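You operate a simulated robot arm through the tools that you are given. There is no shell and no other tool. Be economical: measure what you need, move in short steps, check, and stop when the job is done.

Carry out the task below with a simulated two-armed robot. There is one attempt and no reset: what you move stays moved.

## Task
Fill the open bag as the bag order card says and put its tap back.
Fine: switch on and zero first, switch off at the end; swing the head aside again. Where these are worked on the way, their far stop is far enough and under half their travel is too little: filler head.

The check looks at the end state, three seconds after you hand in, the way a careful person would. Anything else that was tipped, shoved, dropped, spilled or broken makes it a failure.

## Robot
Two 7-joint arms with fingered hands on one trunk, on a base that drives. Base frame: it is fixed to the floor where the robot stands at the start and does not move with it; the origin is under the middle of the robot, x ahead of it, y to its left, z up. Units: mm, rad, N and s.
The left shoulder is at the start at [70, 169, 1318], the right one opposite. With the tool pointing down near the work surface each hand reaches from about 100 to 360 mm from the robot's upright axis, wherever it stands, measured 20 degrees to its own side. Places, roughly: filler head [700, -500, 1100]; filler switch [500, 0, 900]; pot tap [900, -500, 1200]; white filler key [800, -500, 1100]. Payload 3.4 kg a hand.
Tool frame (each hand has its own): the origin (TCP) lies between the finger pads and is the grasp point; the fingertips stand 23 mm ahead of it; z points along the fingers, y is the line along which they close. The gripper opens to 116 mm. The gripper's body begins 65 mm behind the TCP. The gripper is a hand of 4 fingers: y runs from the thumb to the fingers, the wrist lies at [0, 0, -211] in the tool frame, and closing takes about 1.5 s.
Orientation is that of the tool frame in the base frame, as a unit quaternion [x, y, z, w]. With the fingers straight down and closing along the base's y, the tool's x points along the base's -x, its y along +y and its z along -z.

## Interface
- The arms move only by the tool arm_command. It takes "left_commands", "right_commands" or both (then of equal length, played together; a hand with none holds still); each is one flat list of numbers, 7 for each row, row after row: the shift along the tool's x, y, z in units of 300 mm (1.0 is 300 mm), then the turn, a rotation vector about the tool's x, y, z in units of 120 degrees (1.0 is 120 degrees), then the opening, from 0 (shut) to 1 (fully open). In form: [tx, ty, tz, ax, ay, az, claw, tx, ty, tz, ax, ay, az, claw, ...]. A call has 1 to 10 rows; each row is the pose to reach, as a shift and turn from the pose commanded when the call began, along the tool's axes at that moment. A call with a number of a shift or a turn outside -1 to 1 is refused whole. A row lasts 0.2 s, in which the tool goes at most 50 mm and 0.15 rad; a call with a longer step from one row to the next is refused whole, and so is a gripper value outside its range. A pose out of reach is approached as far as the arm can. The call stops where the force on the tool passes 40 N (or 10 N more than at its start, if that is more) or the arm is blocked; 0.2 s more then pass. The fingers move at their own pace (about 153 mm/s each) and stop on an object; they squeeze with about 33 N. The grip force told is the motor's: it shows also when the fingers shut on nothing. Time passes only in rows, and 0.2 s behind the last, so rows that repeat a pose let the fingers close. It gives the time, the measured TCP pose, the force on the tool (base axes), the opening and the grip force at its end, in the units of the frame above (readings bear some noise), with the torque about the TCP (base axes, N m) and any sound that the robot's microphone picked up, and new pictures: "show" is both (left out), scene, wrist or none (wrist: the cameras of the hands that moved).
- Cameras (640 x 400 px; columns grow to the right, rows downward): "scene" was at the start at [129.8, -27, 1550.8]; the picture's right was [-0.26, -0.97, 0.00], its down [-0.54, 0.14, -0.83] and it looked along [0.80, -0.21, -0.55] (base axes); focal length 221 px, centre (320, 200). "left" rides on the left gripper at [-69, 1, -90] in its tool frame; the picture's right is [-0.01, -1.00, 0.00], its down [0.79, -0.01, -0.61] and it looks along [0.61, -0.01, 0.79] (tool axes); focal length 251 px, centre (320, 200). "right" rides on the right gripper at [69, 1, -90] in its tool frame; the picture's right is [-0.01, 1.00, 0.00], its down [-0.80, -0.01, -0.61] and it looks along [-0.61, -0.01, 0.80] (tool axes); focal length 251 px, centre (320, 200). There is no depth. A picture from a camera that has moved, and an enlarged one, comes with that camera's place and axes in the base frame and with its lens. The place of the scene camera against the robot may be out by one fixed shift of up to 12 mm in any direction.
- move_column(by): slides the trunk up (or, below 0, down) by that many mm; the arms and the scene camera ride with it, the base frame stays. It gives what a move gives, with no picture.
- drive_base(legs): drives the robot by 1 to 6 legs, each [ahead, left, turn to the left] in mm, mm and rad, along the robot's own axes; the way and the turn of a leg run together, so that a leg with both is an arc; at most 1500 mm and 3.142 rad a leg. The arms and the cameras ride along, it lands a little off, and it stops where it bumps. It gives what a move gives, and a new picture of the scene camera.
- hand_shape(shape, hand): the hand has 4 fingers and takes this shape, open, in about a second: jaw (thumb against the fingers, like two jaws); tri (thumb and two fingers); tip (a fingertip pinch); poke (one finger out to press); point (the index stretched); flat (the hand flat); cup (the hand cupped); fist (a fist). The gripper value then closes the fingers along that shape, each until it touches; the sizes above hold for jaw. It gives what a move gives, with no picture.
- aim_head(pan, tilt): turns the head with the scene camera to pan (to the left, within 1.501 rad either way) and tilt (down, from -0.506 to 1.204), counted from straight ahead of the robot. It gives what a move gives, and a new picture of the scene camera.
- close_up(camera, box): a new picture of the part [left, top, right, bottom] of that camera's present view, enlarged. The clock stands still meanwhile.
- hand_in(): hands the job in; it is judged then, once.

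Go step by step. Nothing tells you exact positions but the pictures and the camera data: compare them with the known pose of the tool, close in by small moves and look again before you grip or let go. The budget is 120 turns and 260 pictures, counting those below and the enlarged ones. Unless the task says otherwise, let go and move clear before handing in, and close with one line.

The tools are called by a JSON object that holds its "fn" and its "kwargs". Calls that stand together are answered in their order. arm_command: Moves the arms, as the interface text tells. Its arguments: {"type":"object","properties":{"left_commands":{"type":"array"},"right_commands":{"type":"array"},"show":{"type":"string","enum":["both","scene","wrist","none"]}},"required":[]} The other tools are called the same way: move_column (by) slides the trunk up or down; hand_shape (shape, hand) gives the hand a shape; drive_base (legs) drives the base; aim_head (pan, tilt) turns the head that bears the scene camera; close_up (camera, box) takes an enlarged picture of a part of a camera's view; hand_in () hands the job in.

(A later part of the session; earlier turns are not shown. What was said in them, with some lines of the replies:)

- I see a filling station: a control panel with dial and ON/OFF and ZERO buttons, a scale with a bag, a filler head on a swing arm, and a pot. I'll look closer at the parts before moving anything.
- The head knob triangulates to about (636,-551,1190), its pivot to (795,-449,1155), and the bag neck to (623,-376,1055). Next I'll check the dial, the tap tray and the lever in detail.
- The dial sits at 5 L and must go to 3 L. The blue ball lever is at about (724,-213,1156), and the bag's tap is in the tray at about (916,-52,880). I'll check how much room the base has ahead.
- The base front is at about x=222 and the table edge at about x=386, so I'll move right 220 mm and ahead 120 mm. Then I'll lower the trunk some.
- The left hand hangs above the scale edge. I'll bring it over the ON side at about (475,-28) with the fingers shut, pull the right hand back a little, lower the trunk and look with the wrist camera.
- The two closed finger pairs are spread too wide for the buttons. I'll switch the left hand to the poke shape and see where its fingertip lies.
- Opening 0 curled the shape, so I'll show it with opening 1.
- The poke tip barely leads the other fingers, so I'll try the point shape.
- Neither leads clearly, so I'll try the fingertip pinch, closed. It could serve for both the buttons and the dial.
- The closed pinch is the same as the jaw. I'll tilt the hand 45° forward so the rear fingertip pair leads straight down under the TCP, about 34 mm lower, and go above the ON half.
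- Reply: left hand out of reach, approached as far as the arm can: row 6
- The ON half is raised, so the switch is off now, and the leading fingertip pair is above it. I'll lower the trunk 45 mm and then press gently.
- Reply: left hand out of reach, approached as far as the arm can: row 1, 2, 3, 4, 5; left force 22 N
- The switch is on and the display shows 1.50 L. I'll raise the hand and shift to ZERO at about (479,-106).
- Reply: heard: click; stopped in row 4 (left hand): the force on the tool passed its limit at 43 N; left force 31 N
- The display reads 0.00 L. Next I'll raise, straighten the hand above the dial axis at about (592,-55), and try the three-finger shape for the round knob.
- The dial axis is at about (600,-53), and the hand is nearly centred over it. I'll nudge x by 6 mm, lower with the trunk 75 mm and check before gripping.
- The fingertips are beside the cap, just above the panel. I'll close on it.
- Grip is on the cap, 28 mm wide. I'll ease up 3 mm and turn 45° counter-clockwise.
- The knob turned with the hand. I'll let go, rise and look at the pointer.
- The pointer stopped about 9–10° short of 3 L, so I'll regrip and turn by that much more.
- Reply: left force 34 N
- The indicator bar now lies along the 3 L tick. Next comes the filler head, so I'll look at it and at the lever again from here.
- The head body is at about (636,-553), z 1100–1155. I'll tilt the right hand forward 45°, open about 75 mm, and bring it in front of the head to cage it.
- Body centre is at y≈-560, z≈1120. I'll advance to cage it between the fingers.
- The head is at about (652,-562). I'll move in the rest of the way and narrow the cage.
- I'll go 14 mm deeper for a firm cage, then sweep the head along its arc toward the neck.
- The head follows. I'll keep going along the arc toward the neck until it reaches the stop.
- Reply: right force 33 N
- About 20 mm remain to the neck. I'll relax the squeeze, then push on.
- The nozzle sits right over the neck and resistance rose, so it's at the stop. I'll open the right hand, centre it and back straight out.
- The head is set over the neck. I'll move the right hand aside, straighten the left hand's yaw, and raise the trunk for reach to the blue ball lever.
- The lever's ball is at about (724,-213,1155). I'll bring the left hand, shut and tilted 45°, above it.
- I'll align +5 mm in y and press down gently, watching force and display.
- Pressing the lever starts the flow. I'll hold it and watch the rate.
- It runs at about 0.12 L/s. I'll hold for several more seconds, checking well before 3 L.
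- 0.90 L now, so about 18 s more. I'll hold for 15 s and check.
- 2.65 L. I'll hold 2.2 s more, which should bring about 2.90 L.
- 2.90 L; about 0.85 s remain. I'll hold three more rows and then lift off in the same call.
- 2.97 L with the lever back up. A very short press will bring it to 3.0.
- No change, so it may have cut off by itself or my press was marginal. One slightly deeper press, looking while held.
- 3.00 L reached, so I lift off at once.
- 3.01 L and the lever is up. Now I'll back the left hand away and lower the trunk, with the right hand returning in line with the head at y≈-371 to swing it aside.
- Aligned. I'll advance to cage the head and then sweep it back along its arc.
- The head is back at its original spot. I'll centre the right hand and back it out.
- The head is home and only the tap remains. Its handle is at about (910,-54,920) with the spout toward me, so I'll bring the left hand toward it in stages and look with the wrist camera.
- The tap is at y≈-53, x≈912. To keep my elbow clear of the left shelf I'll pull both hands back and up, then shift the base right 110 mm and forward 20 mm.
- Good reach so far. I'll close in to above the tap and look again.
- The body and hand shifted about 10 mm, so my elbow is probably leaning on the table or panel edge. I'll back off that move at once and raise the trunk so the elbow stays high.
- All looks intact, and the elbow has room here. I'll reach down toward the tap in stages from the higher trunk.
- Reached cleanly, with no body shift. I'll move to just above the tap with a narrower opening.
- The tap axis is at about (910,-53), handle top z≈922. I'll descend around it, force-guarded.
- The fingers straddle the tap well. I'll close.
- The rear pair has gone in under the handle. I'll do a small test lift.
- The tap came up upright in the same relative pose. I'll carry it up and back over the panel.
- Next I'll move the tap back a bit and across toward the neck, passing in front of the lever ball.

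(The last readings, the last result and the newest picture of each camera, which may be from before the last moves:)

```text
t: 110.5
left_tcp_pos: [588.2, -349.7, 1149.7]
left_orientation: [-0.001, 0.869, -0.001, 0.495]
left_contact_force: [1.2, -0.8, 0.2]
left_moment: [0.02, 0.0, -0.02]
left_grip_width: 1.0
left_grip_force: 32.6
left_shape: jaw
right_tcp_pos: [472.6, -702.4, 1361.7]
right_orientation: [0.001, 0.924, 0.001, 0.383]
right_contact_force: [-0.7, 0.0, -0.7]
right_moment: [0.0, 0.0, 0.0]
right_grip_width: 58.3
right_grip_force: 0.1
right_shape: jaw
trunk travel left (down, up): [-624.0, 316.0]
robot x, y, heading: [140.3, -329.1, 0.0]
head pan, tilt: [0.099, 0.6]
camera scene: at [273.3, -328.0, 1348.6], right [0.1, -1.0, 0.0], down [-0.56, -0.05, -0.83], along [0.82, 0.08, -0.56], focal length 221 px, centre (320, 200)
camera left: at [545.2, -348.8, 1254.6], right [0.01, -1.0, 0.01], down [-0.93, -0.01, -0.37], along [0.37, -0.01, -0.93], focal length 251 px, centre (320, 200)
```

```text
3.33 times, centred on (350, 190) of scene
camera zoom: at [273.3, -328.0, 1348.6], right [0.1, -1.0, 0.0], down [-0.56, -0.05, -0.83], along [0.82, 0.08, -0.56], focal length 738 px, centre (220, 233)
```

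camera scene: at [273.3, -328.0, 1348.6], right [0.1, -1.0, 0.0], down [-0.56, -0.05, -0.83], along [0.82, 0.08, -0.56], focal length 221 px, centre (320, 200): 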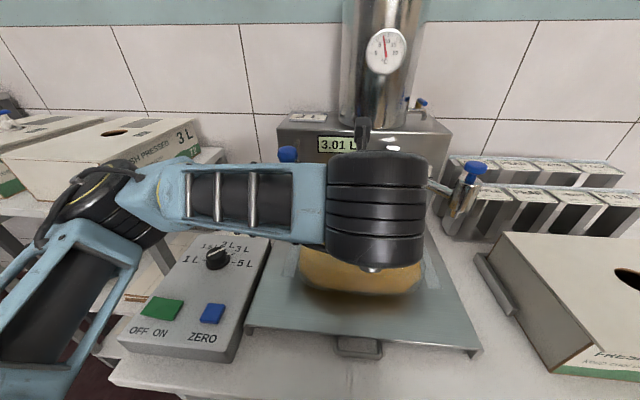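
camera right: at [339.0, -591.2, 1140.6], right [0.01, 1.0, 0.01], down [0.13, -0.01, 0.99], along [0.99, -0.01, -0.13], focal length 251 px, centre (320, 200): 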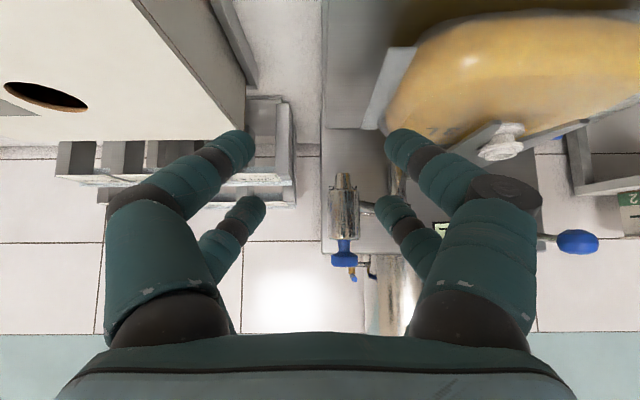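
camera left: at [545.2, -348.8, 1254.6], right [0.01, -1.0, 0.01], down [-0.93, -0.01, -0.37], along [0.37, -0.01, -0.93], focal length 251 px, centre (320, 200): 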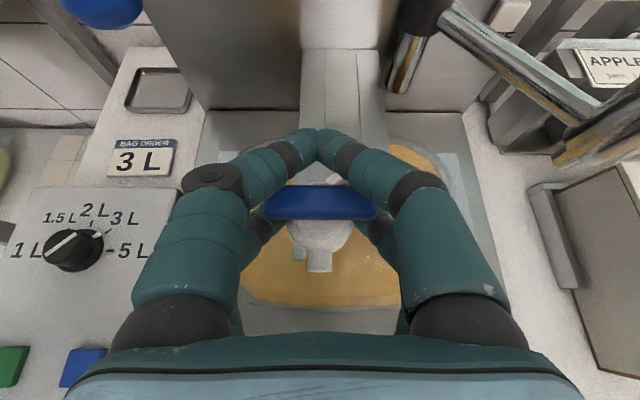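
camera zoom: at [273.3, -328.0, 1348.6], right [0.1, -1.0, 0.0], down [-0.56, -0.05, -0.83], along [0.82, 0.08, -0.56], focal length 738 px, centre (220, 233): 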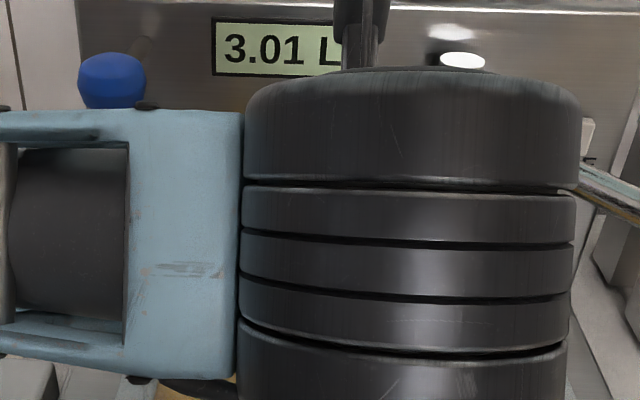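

The wrist blocks the scene view, so I'll use the right hand's camera as a side view of the neck. I'll bring the right hand down and yaw it 50° left.

{"fn": "arm_command", "kwargs": {"right_commands": [0.1, 0.05, 0.09, -0.049, 0, -0.049, 0.5, 0.2, 0.11, 0.18, -0.098, 0, -0.098, 0.5, 0.31, 0.17, 0.28, -0.147, 0, -0.147, 0.5, 0.41, 0.23, 0.38, -0.196, 0, -0.196, 0.5, 0.51, 0.29, 0.47, -0.245, 0, -0.245, 0.5, 0.61, 0.35, 0.56, -0.294, 0, -0.294, 0.5], "show": "both"}}

{"fn": "close_up", "kwargs": {"camera": "right", "box": [240, 100, 400, 200]}}

```text
t: 111.9
left_tcp_pos: [588.2, -346.3, 1148.9]
left_orientation: [-0.002, 0.87, -0.001, 0.494]
left_contact_force: [0.1, -1.0, 0.1]
left_moment: [-0.04, 0.01, 0.01]
left_grip_width: 1.2
left_grip_force: 32.8
left_shape: jaw
right_tcp_pos: [464.0, -596.8, 1114.3]
right_orientation: [-0.39, 0.837, 0.162, 0.348]
right_contact_force: [0.4, 0.4, 0.8]
right_moment: [0.03, -0.01, 0.0]
right_grip_width: 58.3
right_grip_force: 0.0
right_shape: jaw
trunk travel left (down, up): [-624.0, 316.0]
robot x, y, heading: [143.1, -328.8, -0.003]
head pan, tilt: [0.099, 0.6]
camera scene: at [274.3, -326.3, 1348.6], right [0.1, -1.0, 0.0], down [-0.56, -0.05, -0.82], along [0.82, 0.08, -0.57], focal length 221 px, centre (320, 200)
camera right: at [391.2, -682.1, 1129.2], right [-0.76, 0.65, 0.01], down [0.09, 0.1, 0.99], along [0.64, 0.76, -0.13], focal length 251 px, centre (320, 200)
```

scene: 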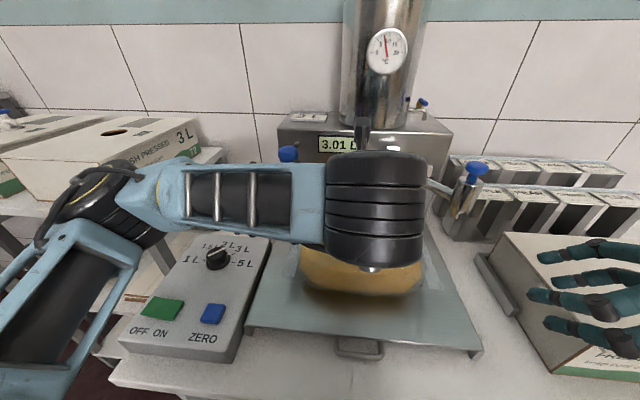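
right: 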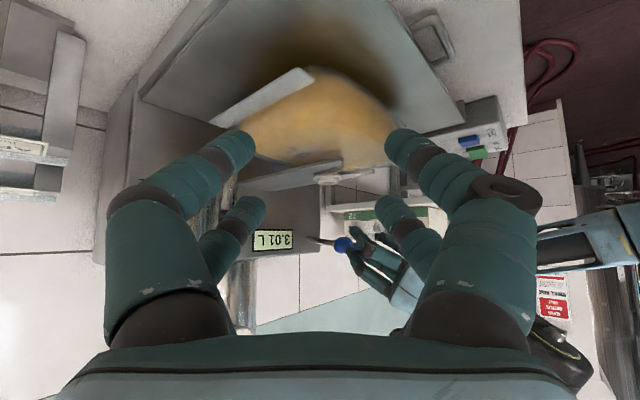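

```text
4.00 times, centred on (320, 150) of right
camera zoom: at [391.2, -682.1, 1129.2], right [-0.76, 0.65, 0.01], down [0.09, 0.1, 0.99], along [0.64, 0.76, -0.13], focal length 1006 px, centre (320, 400)
```

zoom: 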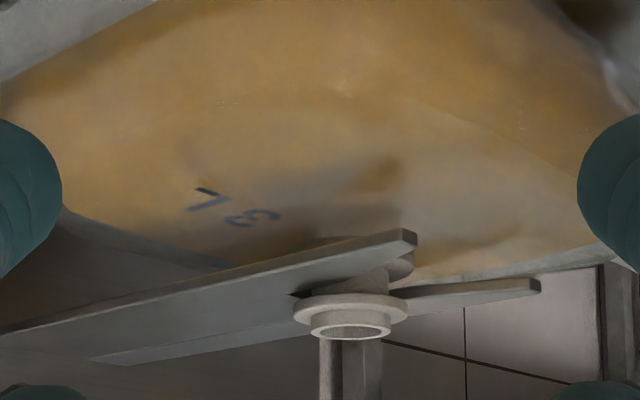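

Neck top is at about (633,-374,1048). I'll move the tap over it, staying above, and check from the side.

{"fn": "arm_command", "kwargs": {"left_commands": [-0.022, -0.045, 0.07, 0, 0, 0, 0, -0.043, -0.087, 0.137, 0, 0, 0, 0, -0.043, -0.087, 0.137, 0, 0, 0, 0], "show": "wrist"}}

{"fn": "close_up", "kwargs": {"camera": "right", "box": [240, 130, 400, 230]}}

```text
t: 112.7
left_tcp_pos: [629.1, -373.4, 1141.0]
left_orientation: [-0.001, 0.869, -0.002, 0.495]
left_contact_force: [0.7, 0.9, -0.4]
left_moment: [0.0, -0.02, 0.02]
left_grip_width: 1.4
left_grip_force: 32.2
left_shape: jaw
right_tcp_pos: [462.9, -596.4, 1114.3]
right_orientation: [-0.389, 0.838, 0.161, 0.347]
right_contact_force: [0.0, -0.3, -1.0]
right_moment: [0.0, -0.02, 0.01]
right_grip_width: 58.1
right_grip_force: 0.0
right_shape: jaw
trunk travel left (down, up): [-624.0, 316.0]
robot x, y, heading: [142.5, -330.8, 0.002]
head pan, tilt: [0.099, 0.6]
camera left: at [586.8, -372.5, 1246.4], right [0.0, -1.0, 0.01], down [-0.93, -0.01, -0.37], along [0.37, -0.01, -0.93], focal length 251 px, centre (320, 200)
```

left: 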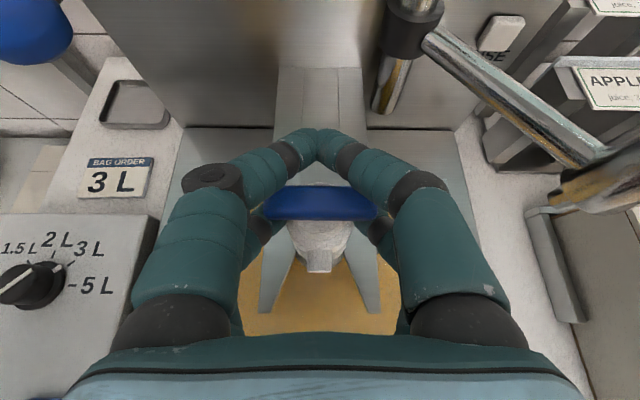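

```text
4.00 times, centred on (320, 180) of right
camera zoom: at [390.0, -681.7, 1130.0], right [-0.76, 0.65, 0.01], down [0.09, 0.1, 0.99], along [0.64, 0.75, -0.13], focal length 1006 px, centre (320, 280)
```

zoom: 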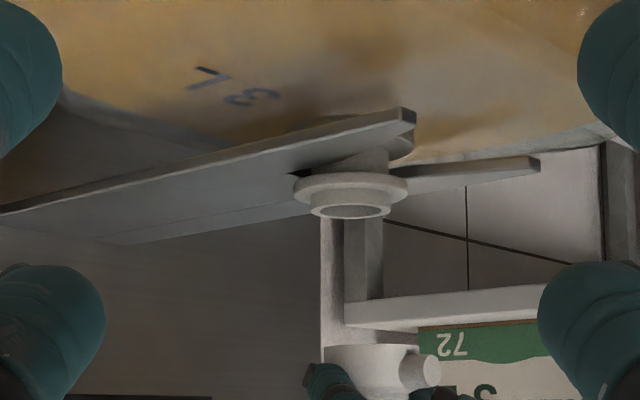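

{"fn": "close_up", "kwargs": {"camera": "right", "box": [304, 160, 368, 240]}}

```text
5.00 times, centred on (336, 200) of right
camera zoom: at [390.0, -681.7, 1130.0], right [-0.76, 0.65, 0.01], down [0.09, 0.1, 0.99], along [0.64, 0.75, -0.13], focal length 1257 px, centre (240, 200)
```

zoom: 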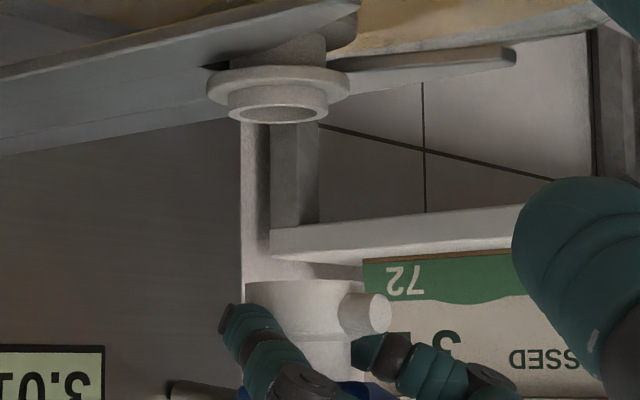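

The tap is about 8 mm short of the neck axis in x and 3 mm off in y. I'll correct that and descend 42 mm, staying just above.

{"fn": "arm_command", "kwargs": {"left_commands": [-0.0137, -0.01, 0.0229, 0, 0, 0, 0, 0.05, -0.01, 0.061, 0, 0, 0, 0, 0.106, -0.01, 0.095, 0, 0, 0, 0, 0.106, -0.01, 0.095, 0, 0, 0, 0], "show": "wrist"}}

{"fn": "close_up", "kwargs": {"camera": "right", "box": [304, 160, 368, 240]}}

```text
t: 113.7
left_tcp_pos: [637.9, -377.3, 1099.4]
left_orientation: [-0.001, 0.869, -0.002, 0.495]
left_contact_force: [0.5, 0.4, -0.8]
left_moment: [-0.03, -0.02, 0.01]
left_grip_width: 1.2
left_grip_force: 33.5
left_shape: jaw
right_tcp_pos: [462.9, -596.8, 1113.8]
right_orientation: [-0.389, 0.838, 0.161, 0.347]
right_contact_force: [0.9, -1.3, 0.8]
right_moment: [0.0, -0.04, 0.01]
right_grip_width: 58.5
right_grip_force: 0.1
right_shape: jaw
trunk travel left (down, up): [-624.0, 316.0]
robot x, y, heading: [140.9, -332.6, -0.003]
head pan, tilt: [0.099, 0.6]
camera left: at [594.7, -376.9, 1204.3], right [0.0, -1.0, 0.01], down [-0.93, -0.01, -0.37], along [0.37, -0.01, -0.93], focal length 251 px, centre (320, 200)
```

left: 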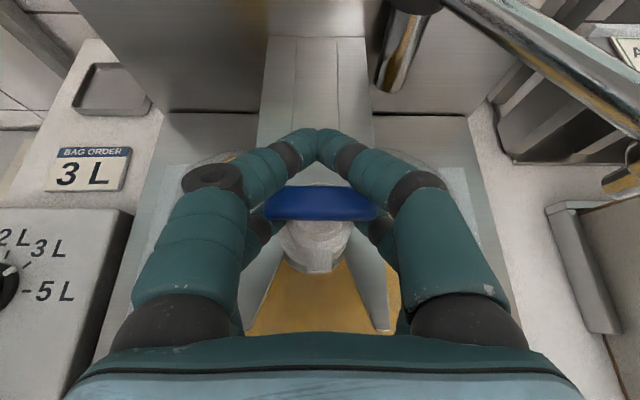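

```text
5.00 times, centred on (336, 200) of right
camera zoom: at [390.2, -682.2, 1129.8], right [-0.76, 0.65, 0.01], down [0.09, 0.1, 0.99], along [0.64, 0.75, -0.13], focal length 1257 px, centre (240, 200)
```

zoom: 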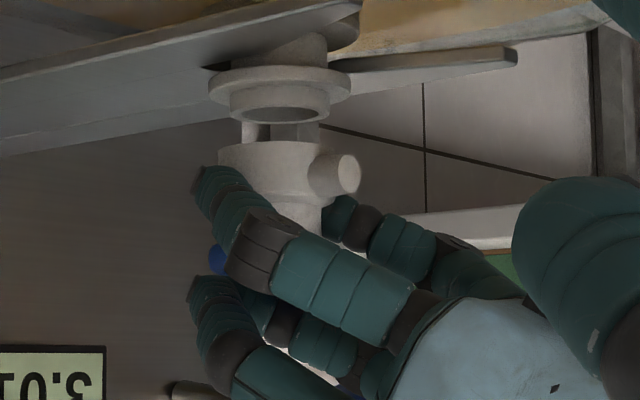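

Well aligned on the neck. I'll press down slowly, force-guarded.

{"fn": "arm_command", "kwargs": {"left_commands": [0.0171, 0, 0.0103, 0, 0, 0, 0, 0.0286, 0, 0.0172, 0, 0, 0, 0, 0.0371, 0, 0.0223, 0, 0, 0, 0, 0.0457, 0, 0.0275, 0, 0, 0, 0, 0.0543, 0, 0.0326, 0, 0, 0, 0, 0.0629, 0, 0.0378, 0, 0, 0, 0, 0.0714, 0, 0.0429, 0, 0, 0, 0], "show": "wrist"}}

{"fn": "close_up", "kwargs": {"camera": "right", "box": [304, 140, 368, 220]}}

```text
t: 115.0
left_tcp_pos: [636.9, -374.9, 1085.7]
left_orientation: [-0.004, 0.865, -0.004, 0.502]
left_contact_force: [0.1, 0.2, 17.7]
left_moment: [0.06, -0.05, -0.01]
left_grip_width: 1.4
left_grip_force: 32.9
left_shape: jaw
right_tcp_pos: [461.5, -597.3, 1114.8]
right_orientation: [-0.389, 0.838, 0.16, 0.348]
right_contact_force: [-0.5, 0.4, 0.8]
right_moment: [0.0, -0.01, 0.02]
right_grip_width: 58.4
right_grip_force: 0.1
right_shape: jaw
trunk travel left (down, up): [-624.0, 316.0]
robot x, y, heading: [143.1, -330.5, -0.004]
head pan, tilt: [0.099, 0.6]
stopped in row 6 (left hand): the force on the tool passed its limit at 43 N (the readings are from after the stop); the commanded pose is now the measured one
camera left: at [592.7, -374.8, 1189.8], right [0.01, -1.0, 0.02], down [-0.92, -0.01, -0.39], along [0.39, -0.01, -0.92], focal length 251 px, centre (320, 200)
```

left: 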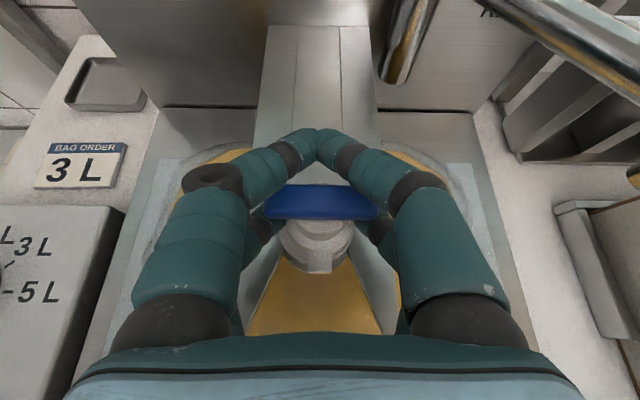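

```text
5.00 times, centred on (336, 180) of right
camera zoom: at [388.4, -682.1, 1130.3], right [-0.76, 0.65, 0.0], down [0.09, 0.1, 0.99], along [0.64, 0.75, -0.13], focal length 1257 px, centre (240, 300)
```

zoom: 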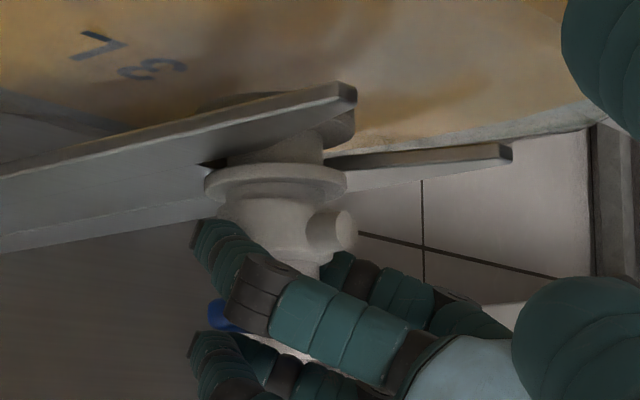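

The tap is down over the rim against the collar. I'll press once more to make sure it's seated.

{"fn": "arm_command", "kwargs": {"left_commands": [0.0086, 0, 0.005, 0, 0, 0, 0, 0.0171, 0, 0.0103, 0, 0, 0, 0, 0.0257, 0, 0.0155, 0, 0, 0, 0, 0.0343, 0, 0.0206, 0, 0, 0, 0, 0.043, 0, 0.0258, 0, 0, 0, 0], "show": "none"}}

{"fn": "close_up", "kwargs": {"camera": "right", "box": [304, 150, 352, 190]}}

```text
t: 115.5
left_tcp_pos: [637.9, -373.2, 1086.5]
left_orientation: [-0.007, 0.862, -0.006, 0.506]
left_contact_force: [1.4, 2.0, 21.7]
left_moment: [0.15, -0.08, 0.04]
left_grip_width: 1.9
left_grip_force: 33.2
left_shape: jaw
right_tcp_pos: [462.3, -597.3, 1115.4]
right_orientation: [-0.39, 0.837, 0.161, 0.348]
right_contact_force: [0.1, 0.0, -0.1]
right_moment: [-0.01, -0.01, 0.01]
right_grip_width: 58.7
right_grip_force: 0.0
right_shape: jaw
trunk travel left (down, up): [-624.0, 316.0]
robot x, y, heading: [140.2, -329.5, -0.004]
head pan, tilt: [0.099, 0.6]
heard: snap
stopped in row 2 (left hand): the force on the tool passed its limit at 43 N (the readings are from after the stop); the commanded pose is now the measured one
```

```text
10.00 times, centred on (328, 170) of right
camera zoom: at [388.2, -681.6, 1130.6], right [-0.76, 0.65, 0.0], down [0.09, 0.1, 0.99], along [0.64, 0.75, -0.13], focal length 2514 px, centre (240, 500)
```

zoom: 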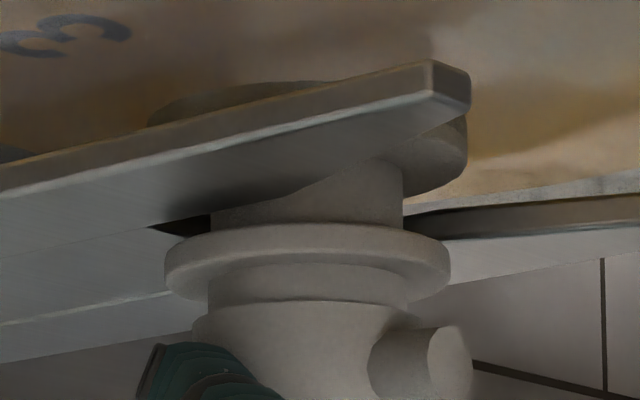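

A snap: the tap is seated. I'll open the fingers and rise clear.

{"fn": "arm_command", "kwargs": {"left_commands": [0, 0, 0, 0, 0, 0, 0.3, 0, 0, 0, 0, 0, 0, 0.6, 0, 0, 0, 0, 0, 0, 0.6, 0, 0, 0, 0, 0, 0, 0.6], "show": "wrist"}}

{"fn": "close_up", "kwargs": {"camera": "right", "box": [288, 140, 384, 220]}}

```text
t: 116.5
left_tcp_pos: [639.3, -374.4, 1081.3]
left_orientation: [-0.005, 0.865, -0.005, 0.502]
left_contact_force: [-0.8, -0.4, -0.8]
left_moment: [-0.03, 0.0, -0.01]
left_grip_width: 69.3
left_grip_force: 0.1
left_shape: jaw
right_tcp_pos: [464.7, -597.0, 1113.3]
right_orientation: [-0.389, 0.838, 0.161, 0.347]
right_contact_force: [-0.1, 0.2, -0.1]
right_moment: [-0.02, 0.03, 0.0]
right_grip_width: 58.4
right_grip_force: 0.0
right_shape: jaw
trunk travel left (down, up): [-624.0, 316.0]
robot x, y, heading: [143.6, -329.6, -0.001]
head pan, tilt: [0.099, 0.6]
camera left: at [595.6, -374.2, 1185.7], right [0.01, -1.0, 0.02], down [-0.92, -0.02, -0.39], along [0.39, -0.02, -0.92], focal length 251 px, centre (320, 200)
```

left: 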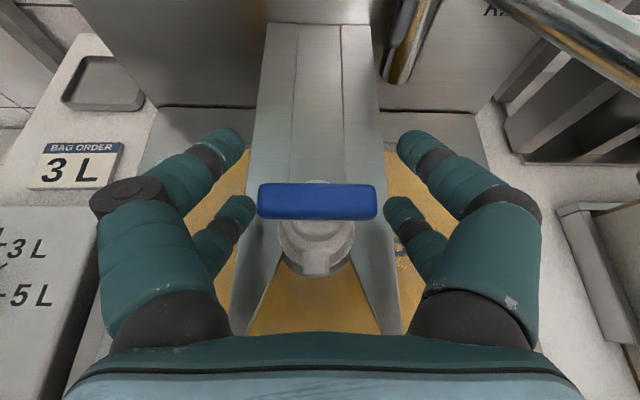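

```text
5.00 times, centred on (336, 180) of right
camera zoom: at [390.9, -682.4, 1129.6], right [-0.76, 0.65, 0.01], down [0.09, 0.1, 0.99], along [0.64, 0.75, -0.13], focal length 1257 px, centre (240, 300)
```

zoom: 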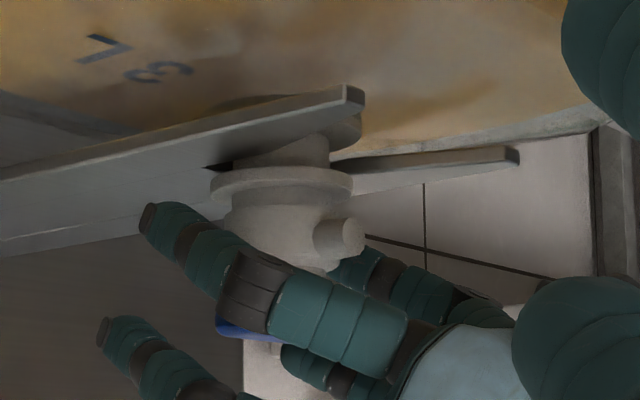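

{"fn": "arm_command", "kwargs": {"left_commands": [-0.06, 0, -0.035, 0, 0, 0, 0.6, -0.172, 0, -0.102, 0, 0, 0, 0.6, -0.24, 0, -0.142, 0, 0, 0, 0.6, -0.2, 0, -0.28, 0, 0, 0, 0.6, -0.17, 0, -0.42, 0, 0, 0, 0.6], "show": "both"}}

{"fn": "close_up", "kwargs": {"camera": "right", "box": [288, 140, 384, 220]}}

```text
t: 117.7
left_tcp_pos: [554.5, -374.6, 1187.8]
left_orientation: [-0.004, 0.864, -0.005, 0.503]
left_contact_force: [-0.5, 0.6, -0.2]
left_moment: [-0.01, -0.01, 0.02]
left_grip_width: 69.4
left_grip_force: 0.1
left_shape: jaw
right_tcp_pos: [461.9, -597.7, 1114.7]
right_orientation: [-0.388, 0.838, 0.161, 0.349]
right_contact_force: [-0.2, 0.3, 0.2]
right_moment: [0.02, 0.03, 0.02]
right_grip_width: 58.4
right_grip_force: 0.0
right_shape: jaw
trunk travel left (down, up): [-624.0, 316.0]
robot x, y, heading: [141.4, -329.7, 0.0]
head pan, tilt: [0.099, 0.6]
camera scene: at [272.1, -326.8, 1348.8], right [0.1, -1.0, 0.0], down [-0.56, -0.05, -0.83], along [0.82, 0.08, -0.56], focal length 221 px, centre (320, 200)
camera left: at [510.7, -374.0, 1291.5], right [0.01, -1.0, 0.02], down [-0.92, -0.02, -0.39], along [0.39, -0.02, -0.92], focal length 251 px, centre (320, 200)
```

scene: 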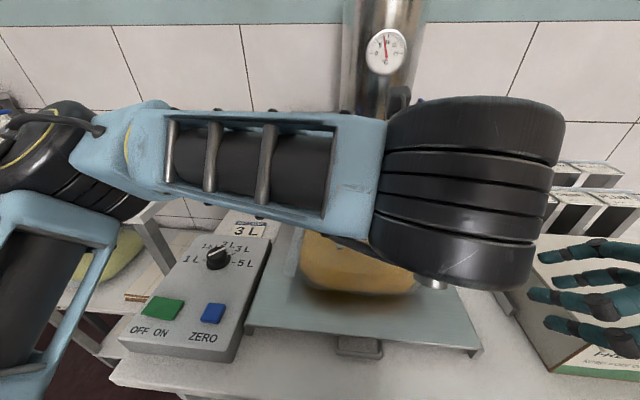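
left: 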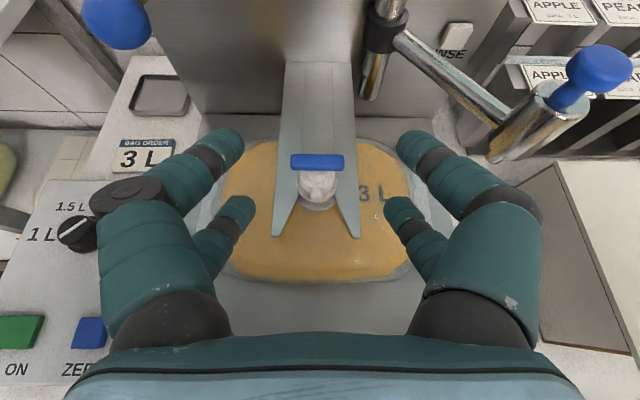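

```text
5.00 times, centred on (336, 180) of right
camera zoom: at [389.2, -682.7, 1130.0], right [-0.76, 0.65, 0.01], down [0.09, 0.1, 0.99], along [0.64, 0.75, -0.13], focal length 1257 px, centre (240, 300)
```

zoom: 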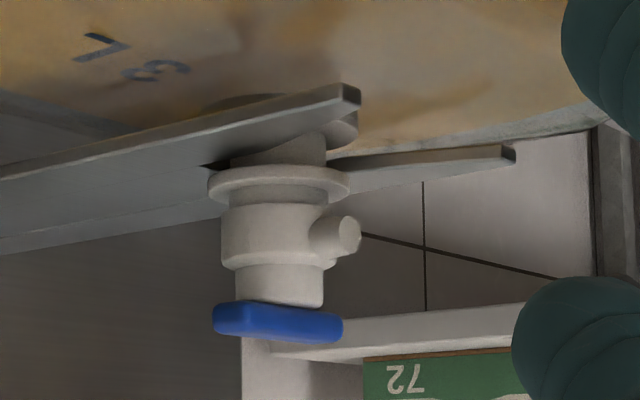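

The tap stands upright and seated. Now the switch: I'll raise the right hand, drive back to the earlier stance, and bring the left hand, shut, over the OFF side.

{"fn": "arm_command", "kwargs": {"left_commands": [0, 0, 0, 0, 0, 0, 0, 0, 0, 0, 0, 0, 0, 0, 0, 0, 0, 0, 0, 0, 0, 0, 0, 0, 0, 0, 0, 0], "right_commands": [-0.1, 0, -0.1, 0, 0, 0, 0.5, -0.2, 0, -0.2, 0, 0, 0, 0.5, -0.31, 0, -0.31, 0, 0, 0, 0.5, -0.42, 0, -0.42, 0, 0, 0, 0.5], "show": "none"}}

{"fn": "drive_base", "kwargs": {"legs": [[-20, 0, 0], [0, 110, 0]]}}

{"fn": "arm_command", "kwargs": {"left_commands": [0.02, 0.14, -0.01, 0, 0.0625, 0, 0, 0.05, 0.28, -0.02, 0, 0.125, 0, 0, 0.08, 0.42, -0.04, 0, 0.125, 0, 0, 0.11, 0.56, -0.05, 0, 0.125, 0, 0, 0.14, 0.7, -0.07, 0, 0.125, 0, 0, 0.16, 0.82, -0.08, 0, 0.125, 0, 0, 0.177, 0.927, -0.086, 0, 0.125, 0, 0], "show": "wrist"}}

```text
t: 118.7
left_tcp_pos: [556.4, -373.0, 1186.6]
left_orientation: [-0.006, 0.865, -0.005, 0.502]
left_contact_force: [-0.1, 0.7, -0.2]
left_moment: [0.0, 0.02, 0.0]
left_grip_width: 0.0
left_grip_force: 32.9
left_shape: jaw
right_tcp_pos: [460.7, -596.1, 1296.2]
right_orientation: [-0.39, 0.837, 0.161, 0.347]
right_contact_force: [-0.7, -0.8, 0.3]
right_moment: [0.01, -0.03, 0.01]
right_grip_width: 58.6
right_grip_force: 0.0
right_shape: jaw
trunk travel left (down, up): [-624.0, 316.0]
robot x, y, heading: [142.4, -333.9, -0.003]
head pan, tilt: [0.099, 0.6]
```

```text
t: 120.3
left_tcp_pos: [536.0, -266.4, 1186.8]
left_orientation: [-0.005, 0.865, -0.005, 0.502]
left_contact_force: [-0.1, -0.1, 0.3]
left_moment: [-0.01, -0.01, 0.0]
left_grip_width: 0.1
left_grip_force: 32.9
left_shape: jaw
right_tcp_pos: [439.9, -490.0, 1294.9]
right_orientation: [-0.389, 0.837, 0.162, 0.348]
right_contact_force: [0.0, 0.3, 0.3]
right_moment: [-0.01, 0.0, 0.0]
right_grip_width: 58.3
right_grip_force: 0.0
right_shape: jaw
trunk travel left (down, up): [-624.0, 316.0]
robot x, y, heading: [122.9, -221.2, -0.006]
head pan, tilt: [0.099, 0.6]
camera scene: at [252.9, -218.3, 1348.7], right [0.1, -1.0, 0.0], down [-0.56, -0.05, -0.83], along [0.82, 0.08, -0.56], focal length 221 px, centre (320, 200)
```

scene: 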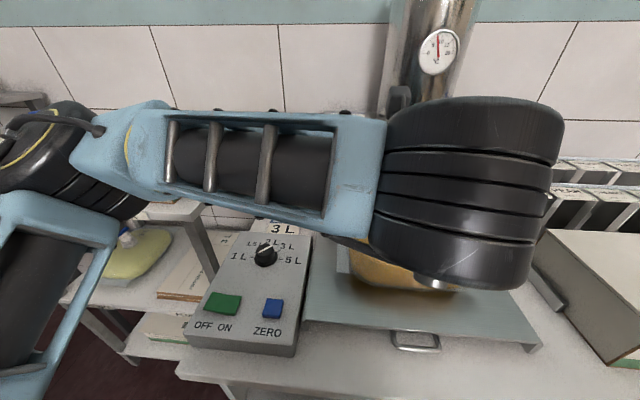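

```text
t: 121.9
left_tcp_pos: [488.1, 15.8, 1152.4]
left_orientation: [-0.004, 0.923, -0.006, 0.384]
left_contact_force: [-0.2, 0.0, -0.3]
left_moment: [0.01, 0.0, 0.02]
left_grip_width: 0.0
left_grip_force: 33.1
left_shape: jaw
left hand out of reach, approached as far as the arm can: row 7
right_tcp_pos: [439.7, -487.8, 1295.2]
right_orientation: [-0.389, 0.838, 0.159, 0.347]
right_contact_force: [0.0, -0.2, -0.2]
right_moment: [-0.03, 0.02, 0.01]
right_grip_width: 58.4
right_grip_force: 0.0
right_shape: jaw
trunk travel left (down, up): [-624.0, 316.0]
robot x, y, heading: [122.1, -224.4, -0.009]
head pan, tilt: [0.099, 0.6]
camera left: at [472.3, 16.5, 1264.6], right [0.01, -1.0, 0.02], down [-0.99, -0.01, -0.14], along [0.14, -0.02, -0.99], focal length 251 px, centre (320, 200)
```

left: 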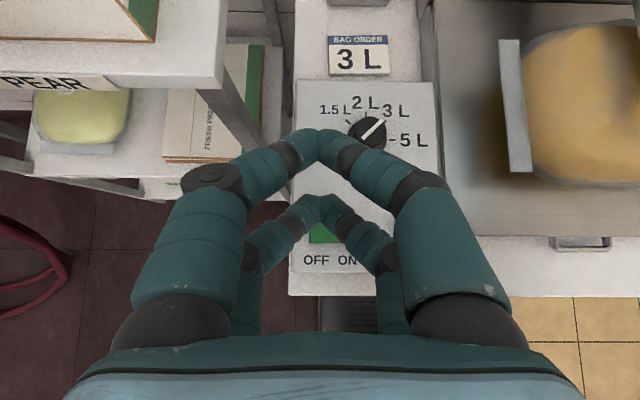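

The hand is over the OFF half. I'll lower the trunk to just above it.

{"fn": "move_column", "kwargs": {"by": -155}}

{"fn": "arm_command", "kwargs": {"left_commands": [0, 0, 0, 0, 0, 0, 0], "show": "both"}}

```text
t: 123.7
left_tcp_pos: [487.6, 14.6, 997.8]
left_orientation: [-0.004, 0.923, -0.005, 0.384]
left_contact_force: [0.7, 0.1, -0.3]
left_moment: [-0.01, 0.02, 0.02]
left_grip_width: 0.1
left_grip_force: 32.9
left_shape: jaw
right_tcp_pos: [441.5, -489.8, 1140.4]
right_orientation: [-0.388, 0.838, 0.161, 0.348]
right_contact_force: [-0.1, 0.0, 0.0]
right_moment: [0.01, 0.02, 0.02]
right_grip_width: 58.3
right_grip_force: 0.1
right_shape: jaw
trunk travel left (down, up): [-469.0, 471.0]
robot x, y, heading: [123.8, -226.4, -0.0]
head pan, tilt: [0.099, 0.6]
```

```text
t: 124.1
left_tcp_pos: [487.9, 14.5, 998.4]
left_orientation: [-0.004, 0.923, -0.006, 0.385]
left_contact_force: [-0.9, 0.0, -0.5]
left_moment: [0.05, -0.02, 0.0]
left_grip_width: 0.0
left_grip_force: 33.1
left_shape: jaw
right_tcp_pos: [441.9, -488.8, 1140.6]
right_orientation: [-0.389, 0.838, 0.161, 0.347]
right_contact_force: [-0.1, 0.7, 0.1]
right_moment: [-0.03, 0.04, 0.01]
right_grip_width: 58.4
right_grip_force: 0.0
right_shape: jaw
trunk travel left (down, up): [-469.0, 471.0]
robot x, y, heading: [120.6, -225.0, -0.005]
head pan, tilt: [0.099, 0.6]
camera scene: at [253.7, -217.4, 1193.7], right [0.1, -1.0, 0.0], down [-0.56, -0.05, -0.83], along [0.82, 0.08, -0.56], focal length 221 px, centre (320, 200)
camera left: at [473.5, 14.9, 1109.7], right [0.01, -1.0, 0.02], down [-0.99, -0.01, -0.14], along [0.14, -0.02, -0.99], focal length 251 px, centre (320, 200)
```

scene: 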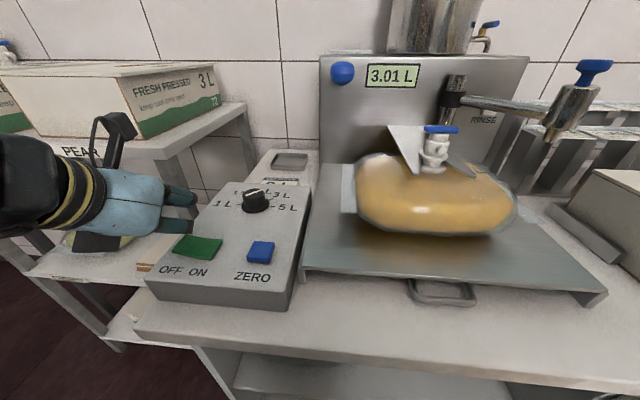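
left: 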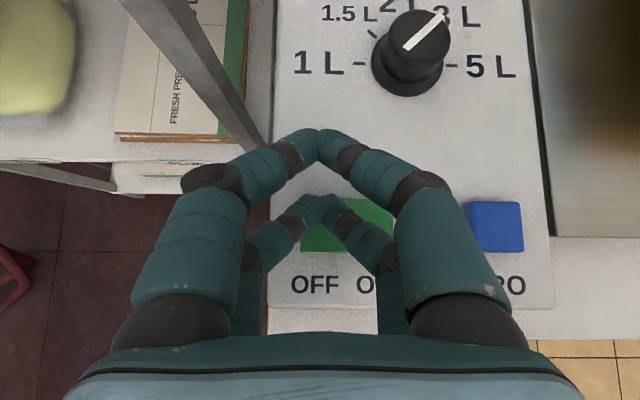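

The tip is over the OFF half. Lower a little more and press.

{"fn": "move_column", "kwargs": {"by": -13}}

{"fn": "arm_command", "kwargs": {"left_commands": [0.012, 0, 0.012, 0, 0, 0, 0, 0.024, 0, 0.024, 0, 0, 0, 0, 0.036, 0, 0.036, 0, 0, 0, 0, 0.047, 0, 0.047, 0, 0, 0, 0, 0.058, 0, 0.058, 0, 0, 0, 0], "show": "both"}}

```text
t: 124.7
left_tcp_pos: [488.2, 13.0, 985.1]
left_orientation: [-0.004, 0.923, -0.005, 0.384]
left_contact_force: [0.3, 0.3, 0.7]
left_moment: [-0.04, 0.02, -0.01]
left_grip_width: 0.0
left_grip_force: 33.2
left_shape: jaw
right_tcp_pos: [440.5, -490.0, 1127.4]
right_orientation: [-0.389, 0.838, 0.161, 0.347]
right_contact_force: [-0.4, -0.3, 0.6]
right_moment: [-0.01, -0.02, -0.01]
right_grip_width: 58.2
right_grip_force: 0.1
right_shape: jaw
trunk travel left (down, up): [-456.0, 484.0]
robot x, y, heading: [120.4, -224.3, -0.006]
head pan, tilt: [0.099, 0.6]
```

```text
t: 125.9
left_tcp_pos: [501.1, 12.0, 974.0]
left_orientation: [-0.004, 0.923, -0.006, 0.386]
left_contact_force: [-1.4, 1.0, 12.3]
left_moment: [0.08, 0.13, -0.03]
left_grip_width: 0.0
left_grip_force: 32.6
left_shape: jaw
left hand out of reach, approached as far as the arm can: row 1, 2, 3, 4, 5
right_tcp_pos: [439.6, -489.9, 1128.0]
right_orientation: [-0.389, 0.838, 0.161, 0.348]
right_contact_force: [0.3, 0.1, 1.1]
right_moment: [-0.01, 0.0, 0.0]
right_grip_width: 58.3
right_grip_force: 0.0
right_shape: jaw
trunk travel left (down, up): [-456.0, 484.0]
robot x, y, heading: [119.7, -222.9, -0.002]
head pan, tilt: [0.099, 0.6]
camera scene: at [251.8, -217.9, 1181.2], right [0.1, -1.0, 0.0], down [-0.56, -0.05, -0.83], along [0.82, 0.08, -0.56], focal length 221 px, centre (320, 200)
camera left: at [485.0, 13.9, 1086.6], right [0.01, -1.0, 0.02], down [-0.99, -0.01, -0.14], along [0.14, -0.02, -0.99], focal length 251 px, centre (320, 200)
```

scene: 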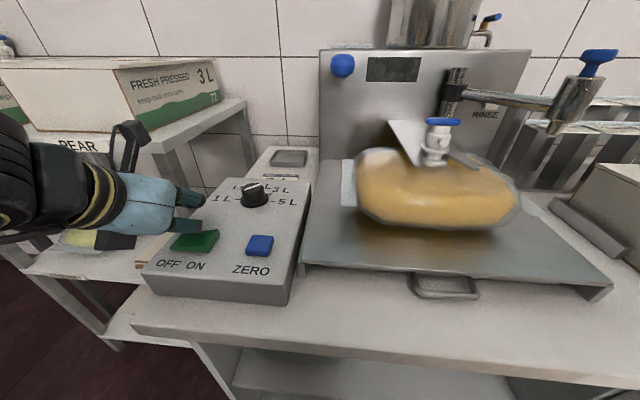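
left: 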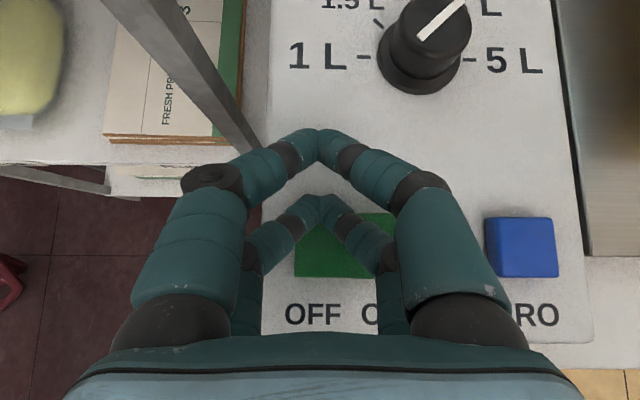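

The display is dark, so the machine is off. I'll raise clear and take a final look.

{"fn": "move_column", "kwargs": {"by": 150}}

{"fn": "aim_head", "kwargs": {"pan": -0.1, "tilt": 0.65}}

{"fn": "close_up", "kwargs": {"camera": "scene", "box": [220, 100, 460, 250]}}

{"fn": "close_up", "kwargs": {"camera": "scene", "box": [120, 180, 320, 360]}}

```text
t: 127.6
left_tcp_pos: [502.7, 13.2, 1122.1]
left_orientation: [-0.005, 0.924, -0.006, 0.383]
left_contact_force: [-0.6, 0.1, 0.5]
left_moment: [0.0, -0.03, -0.02]
left_grip_width: 0.2
left_grip_force: 33.3
left_shape: jaw
right_tcp_pos: [442.0, -488.5, 1278.2]
right_orientation: [-0.389, 0.838, 0.161, 0.348]
right_contact_force: [-0.3, 0.3, 0.1]
right_moment: [0.02, 0.0, 0.0]
right_grip_width: 58.7
right_grip_force: 0.0
right_shape: jaw
trunk travel left (down, up): [-606.0, 334.0]
robot x, y, heading: [124.0, -219.8, -0.001]
head pan, tilt: [0.099, 0.6]
```

```text
t: 128.4
left_tcp_pos: [501.3, 12.8, 1123.2]
left_orientation: [-0.004, 0.924, -0.006, 0.383]
left_contact_force: [0.0, -0.9, 0.4]
left_moment: [0.01, 0.01, 0.02]
left_grip_width: 0.0
left_grip_force: 33.0
left_shape: jaw
right_tcp_pos: [441.2, -489.3, 1278.1]
right_orientation: [-0.389, 0.838, 0.161, 0.347]
right_contact_force: [0.4, 0.6, 0.1]
right_moment: [0.01, -0.01, -0.01]
right_grip_width: 58.5
right_grip_force: 0.0
right_shape: jaw
trunk travel left (down, up): [-606.0, 334.0]
robot x, y, heading: [122.1, -222.8, -0.005]
head pan, tilt: [-0.099, 0.649]
camera scene: at [252.1, -234.7, 1326.4], right [-0.1, -0.99, 0.0], down [-0.6, 0.06, -0.8], along [0.79, -0.08, -0.6], focal length 221 px, centre (320, 200)
```

scene: 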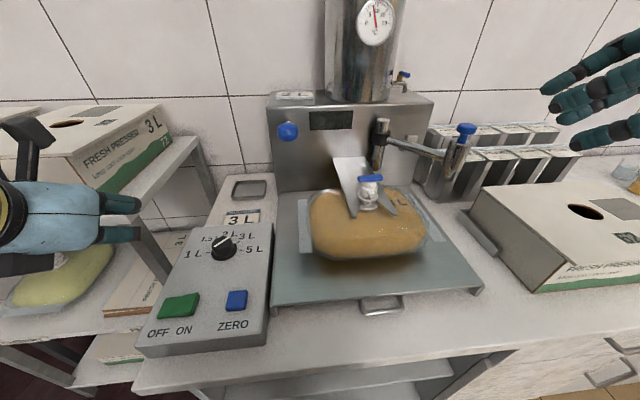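

```text
2.67 times, centred on (340, 175) of scene
camera zoom: at [252.1, -234.7, 1326.4], right [-0.1, -0.99, 0.0], down [-0.6, 0.06, -0.8], along [0.79, -0.08, -0.6], focal length 590 px, centre (267, 267)
```

zoom: 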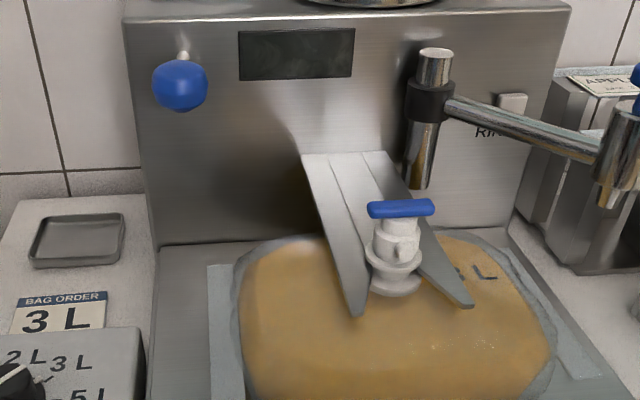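

```text
2.22 times, centred on (220, 270) of scene
camera zoom: at [252.1, -234.7, 1326.4], right [-0.1, -0.99, 0.0], down [-0.6, 0.06, -0.8], along [0.79, -0.08, -0.6], focal length 492 px, centre (542, 44)
```

zoom: 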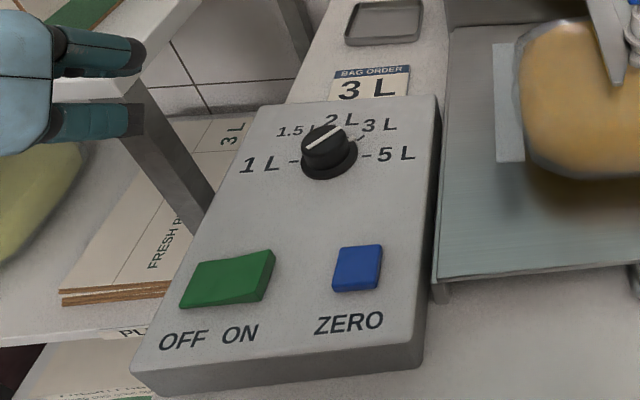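

Everything is in its end state: the bag is filled to 3.01 L with its tap snapped on. The head is swung aside, the machine is off and both hands are clear, so I'm handing in.

{"fn": "hand_in", "kwargs": {}}

```text
The job is handed in.
```

The bag is filled to 3.01 L against the 3 L order, its tap is snapped back on, the filler head is swung aside and the machine is switched off.
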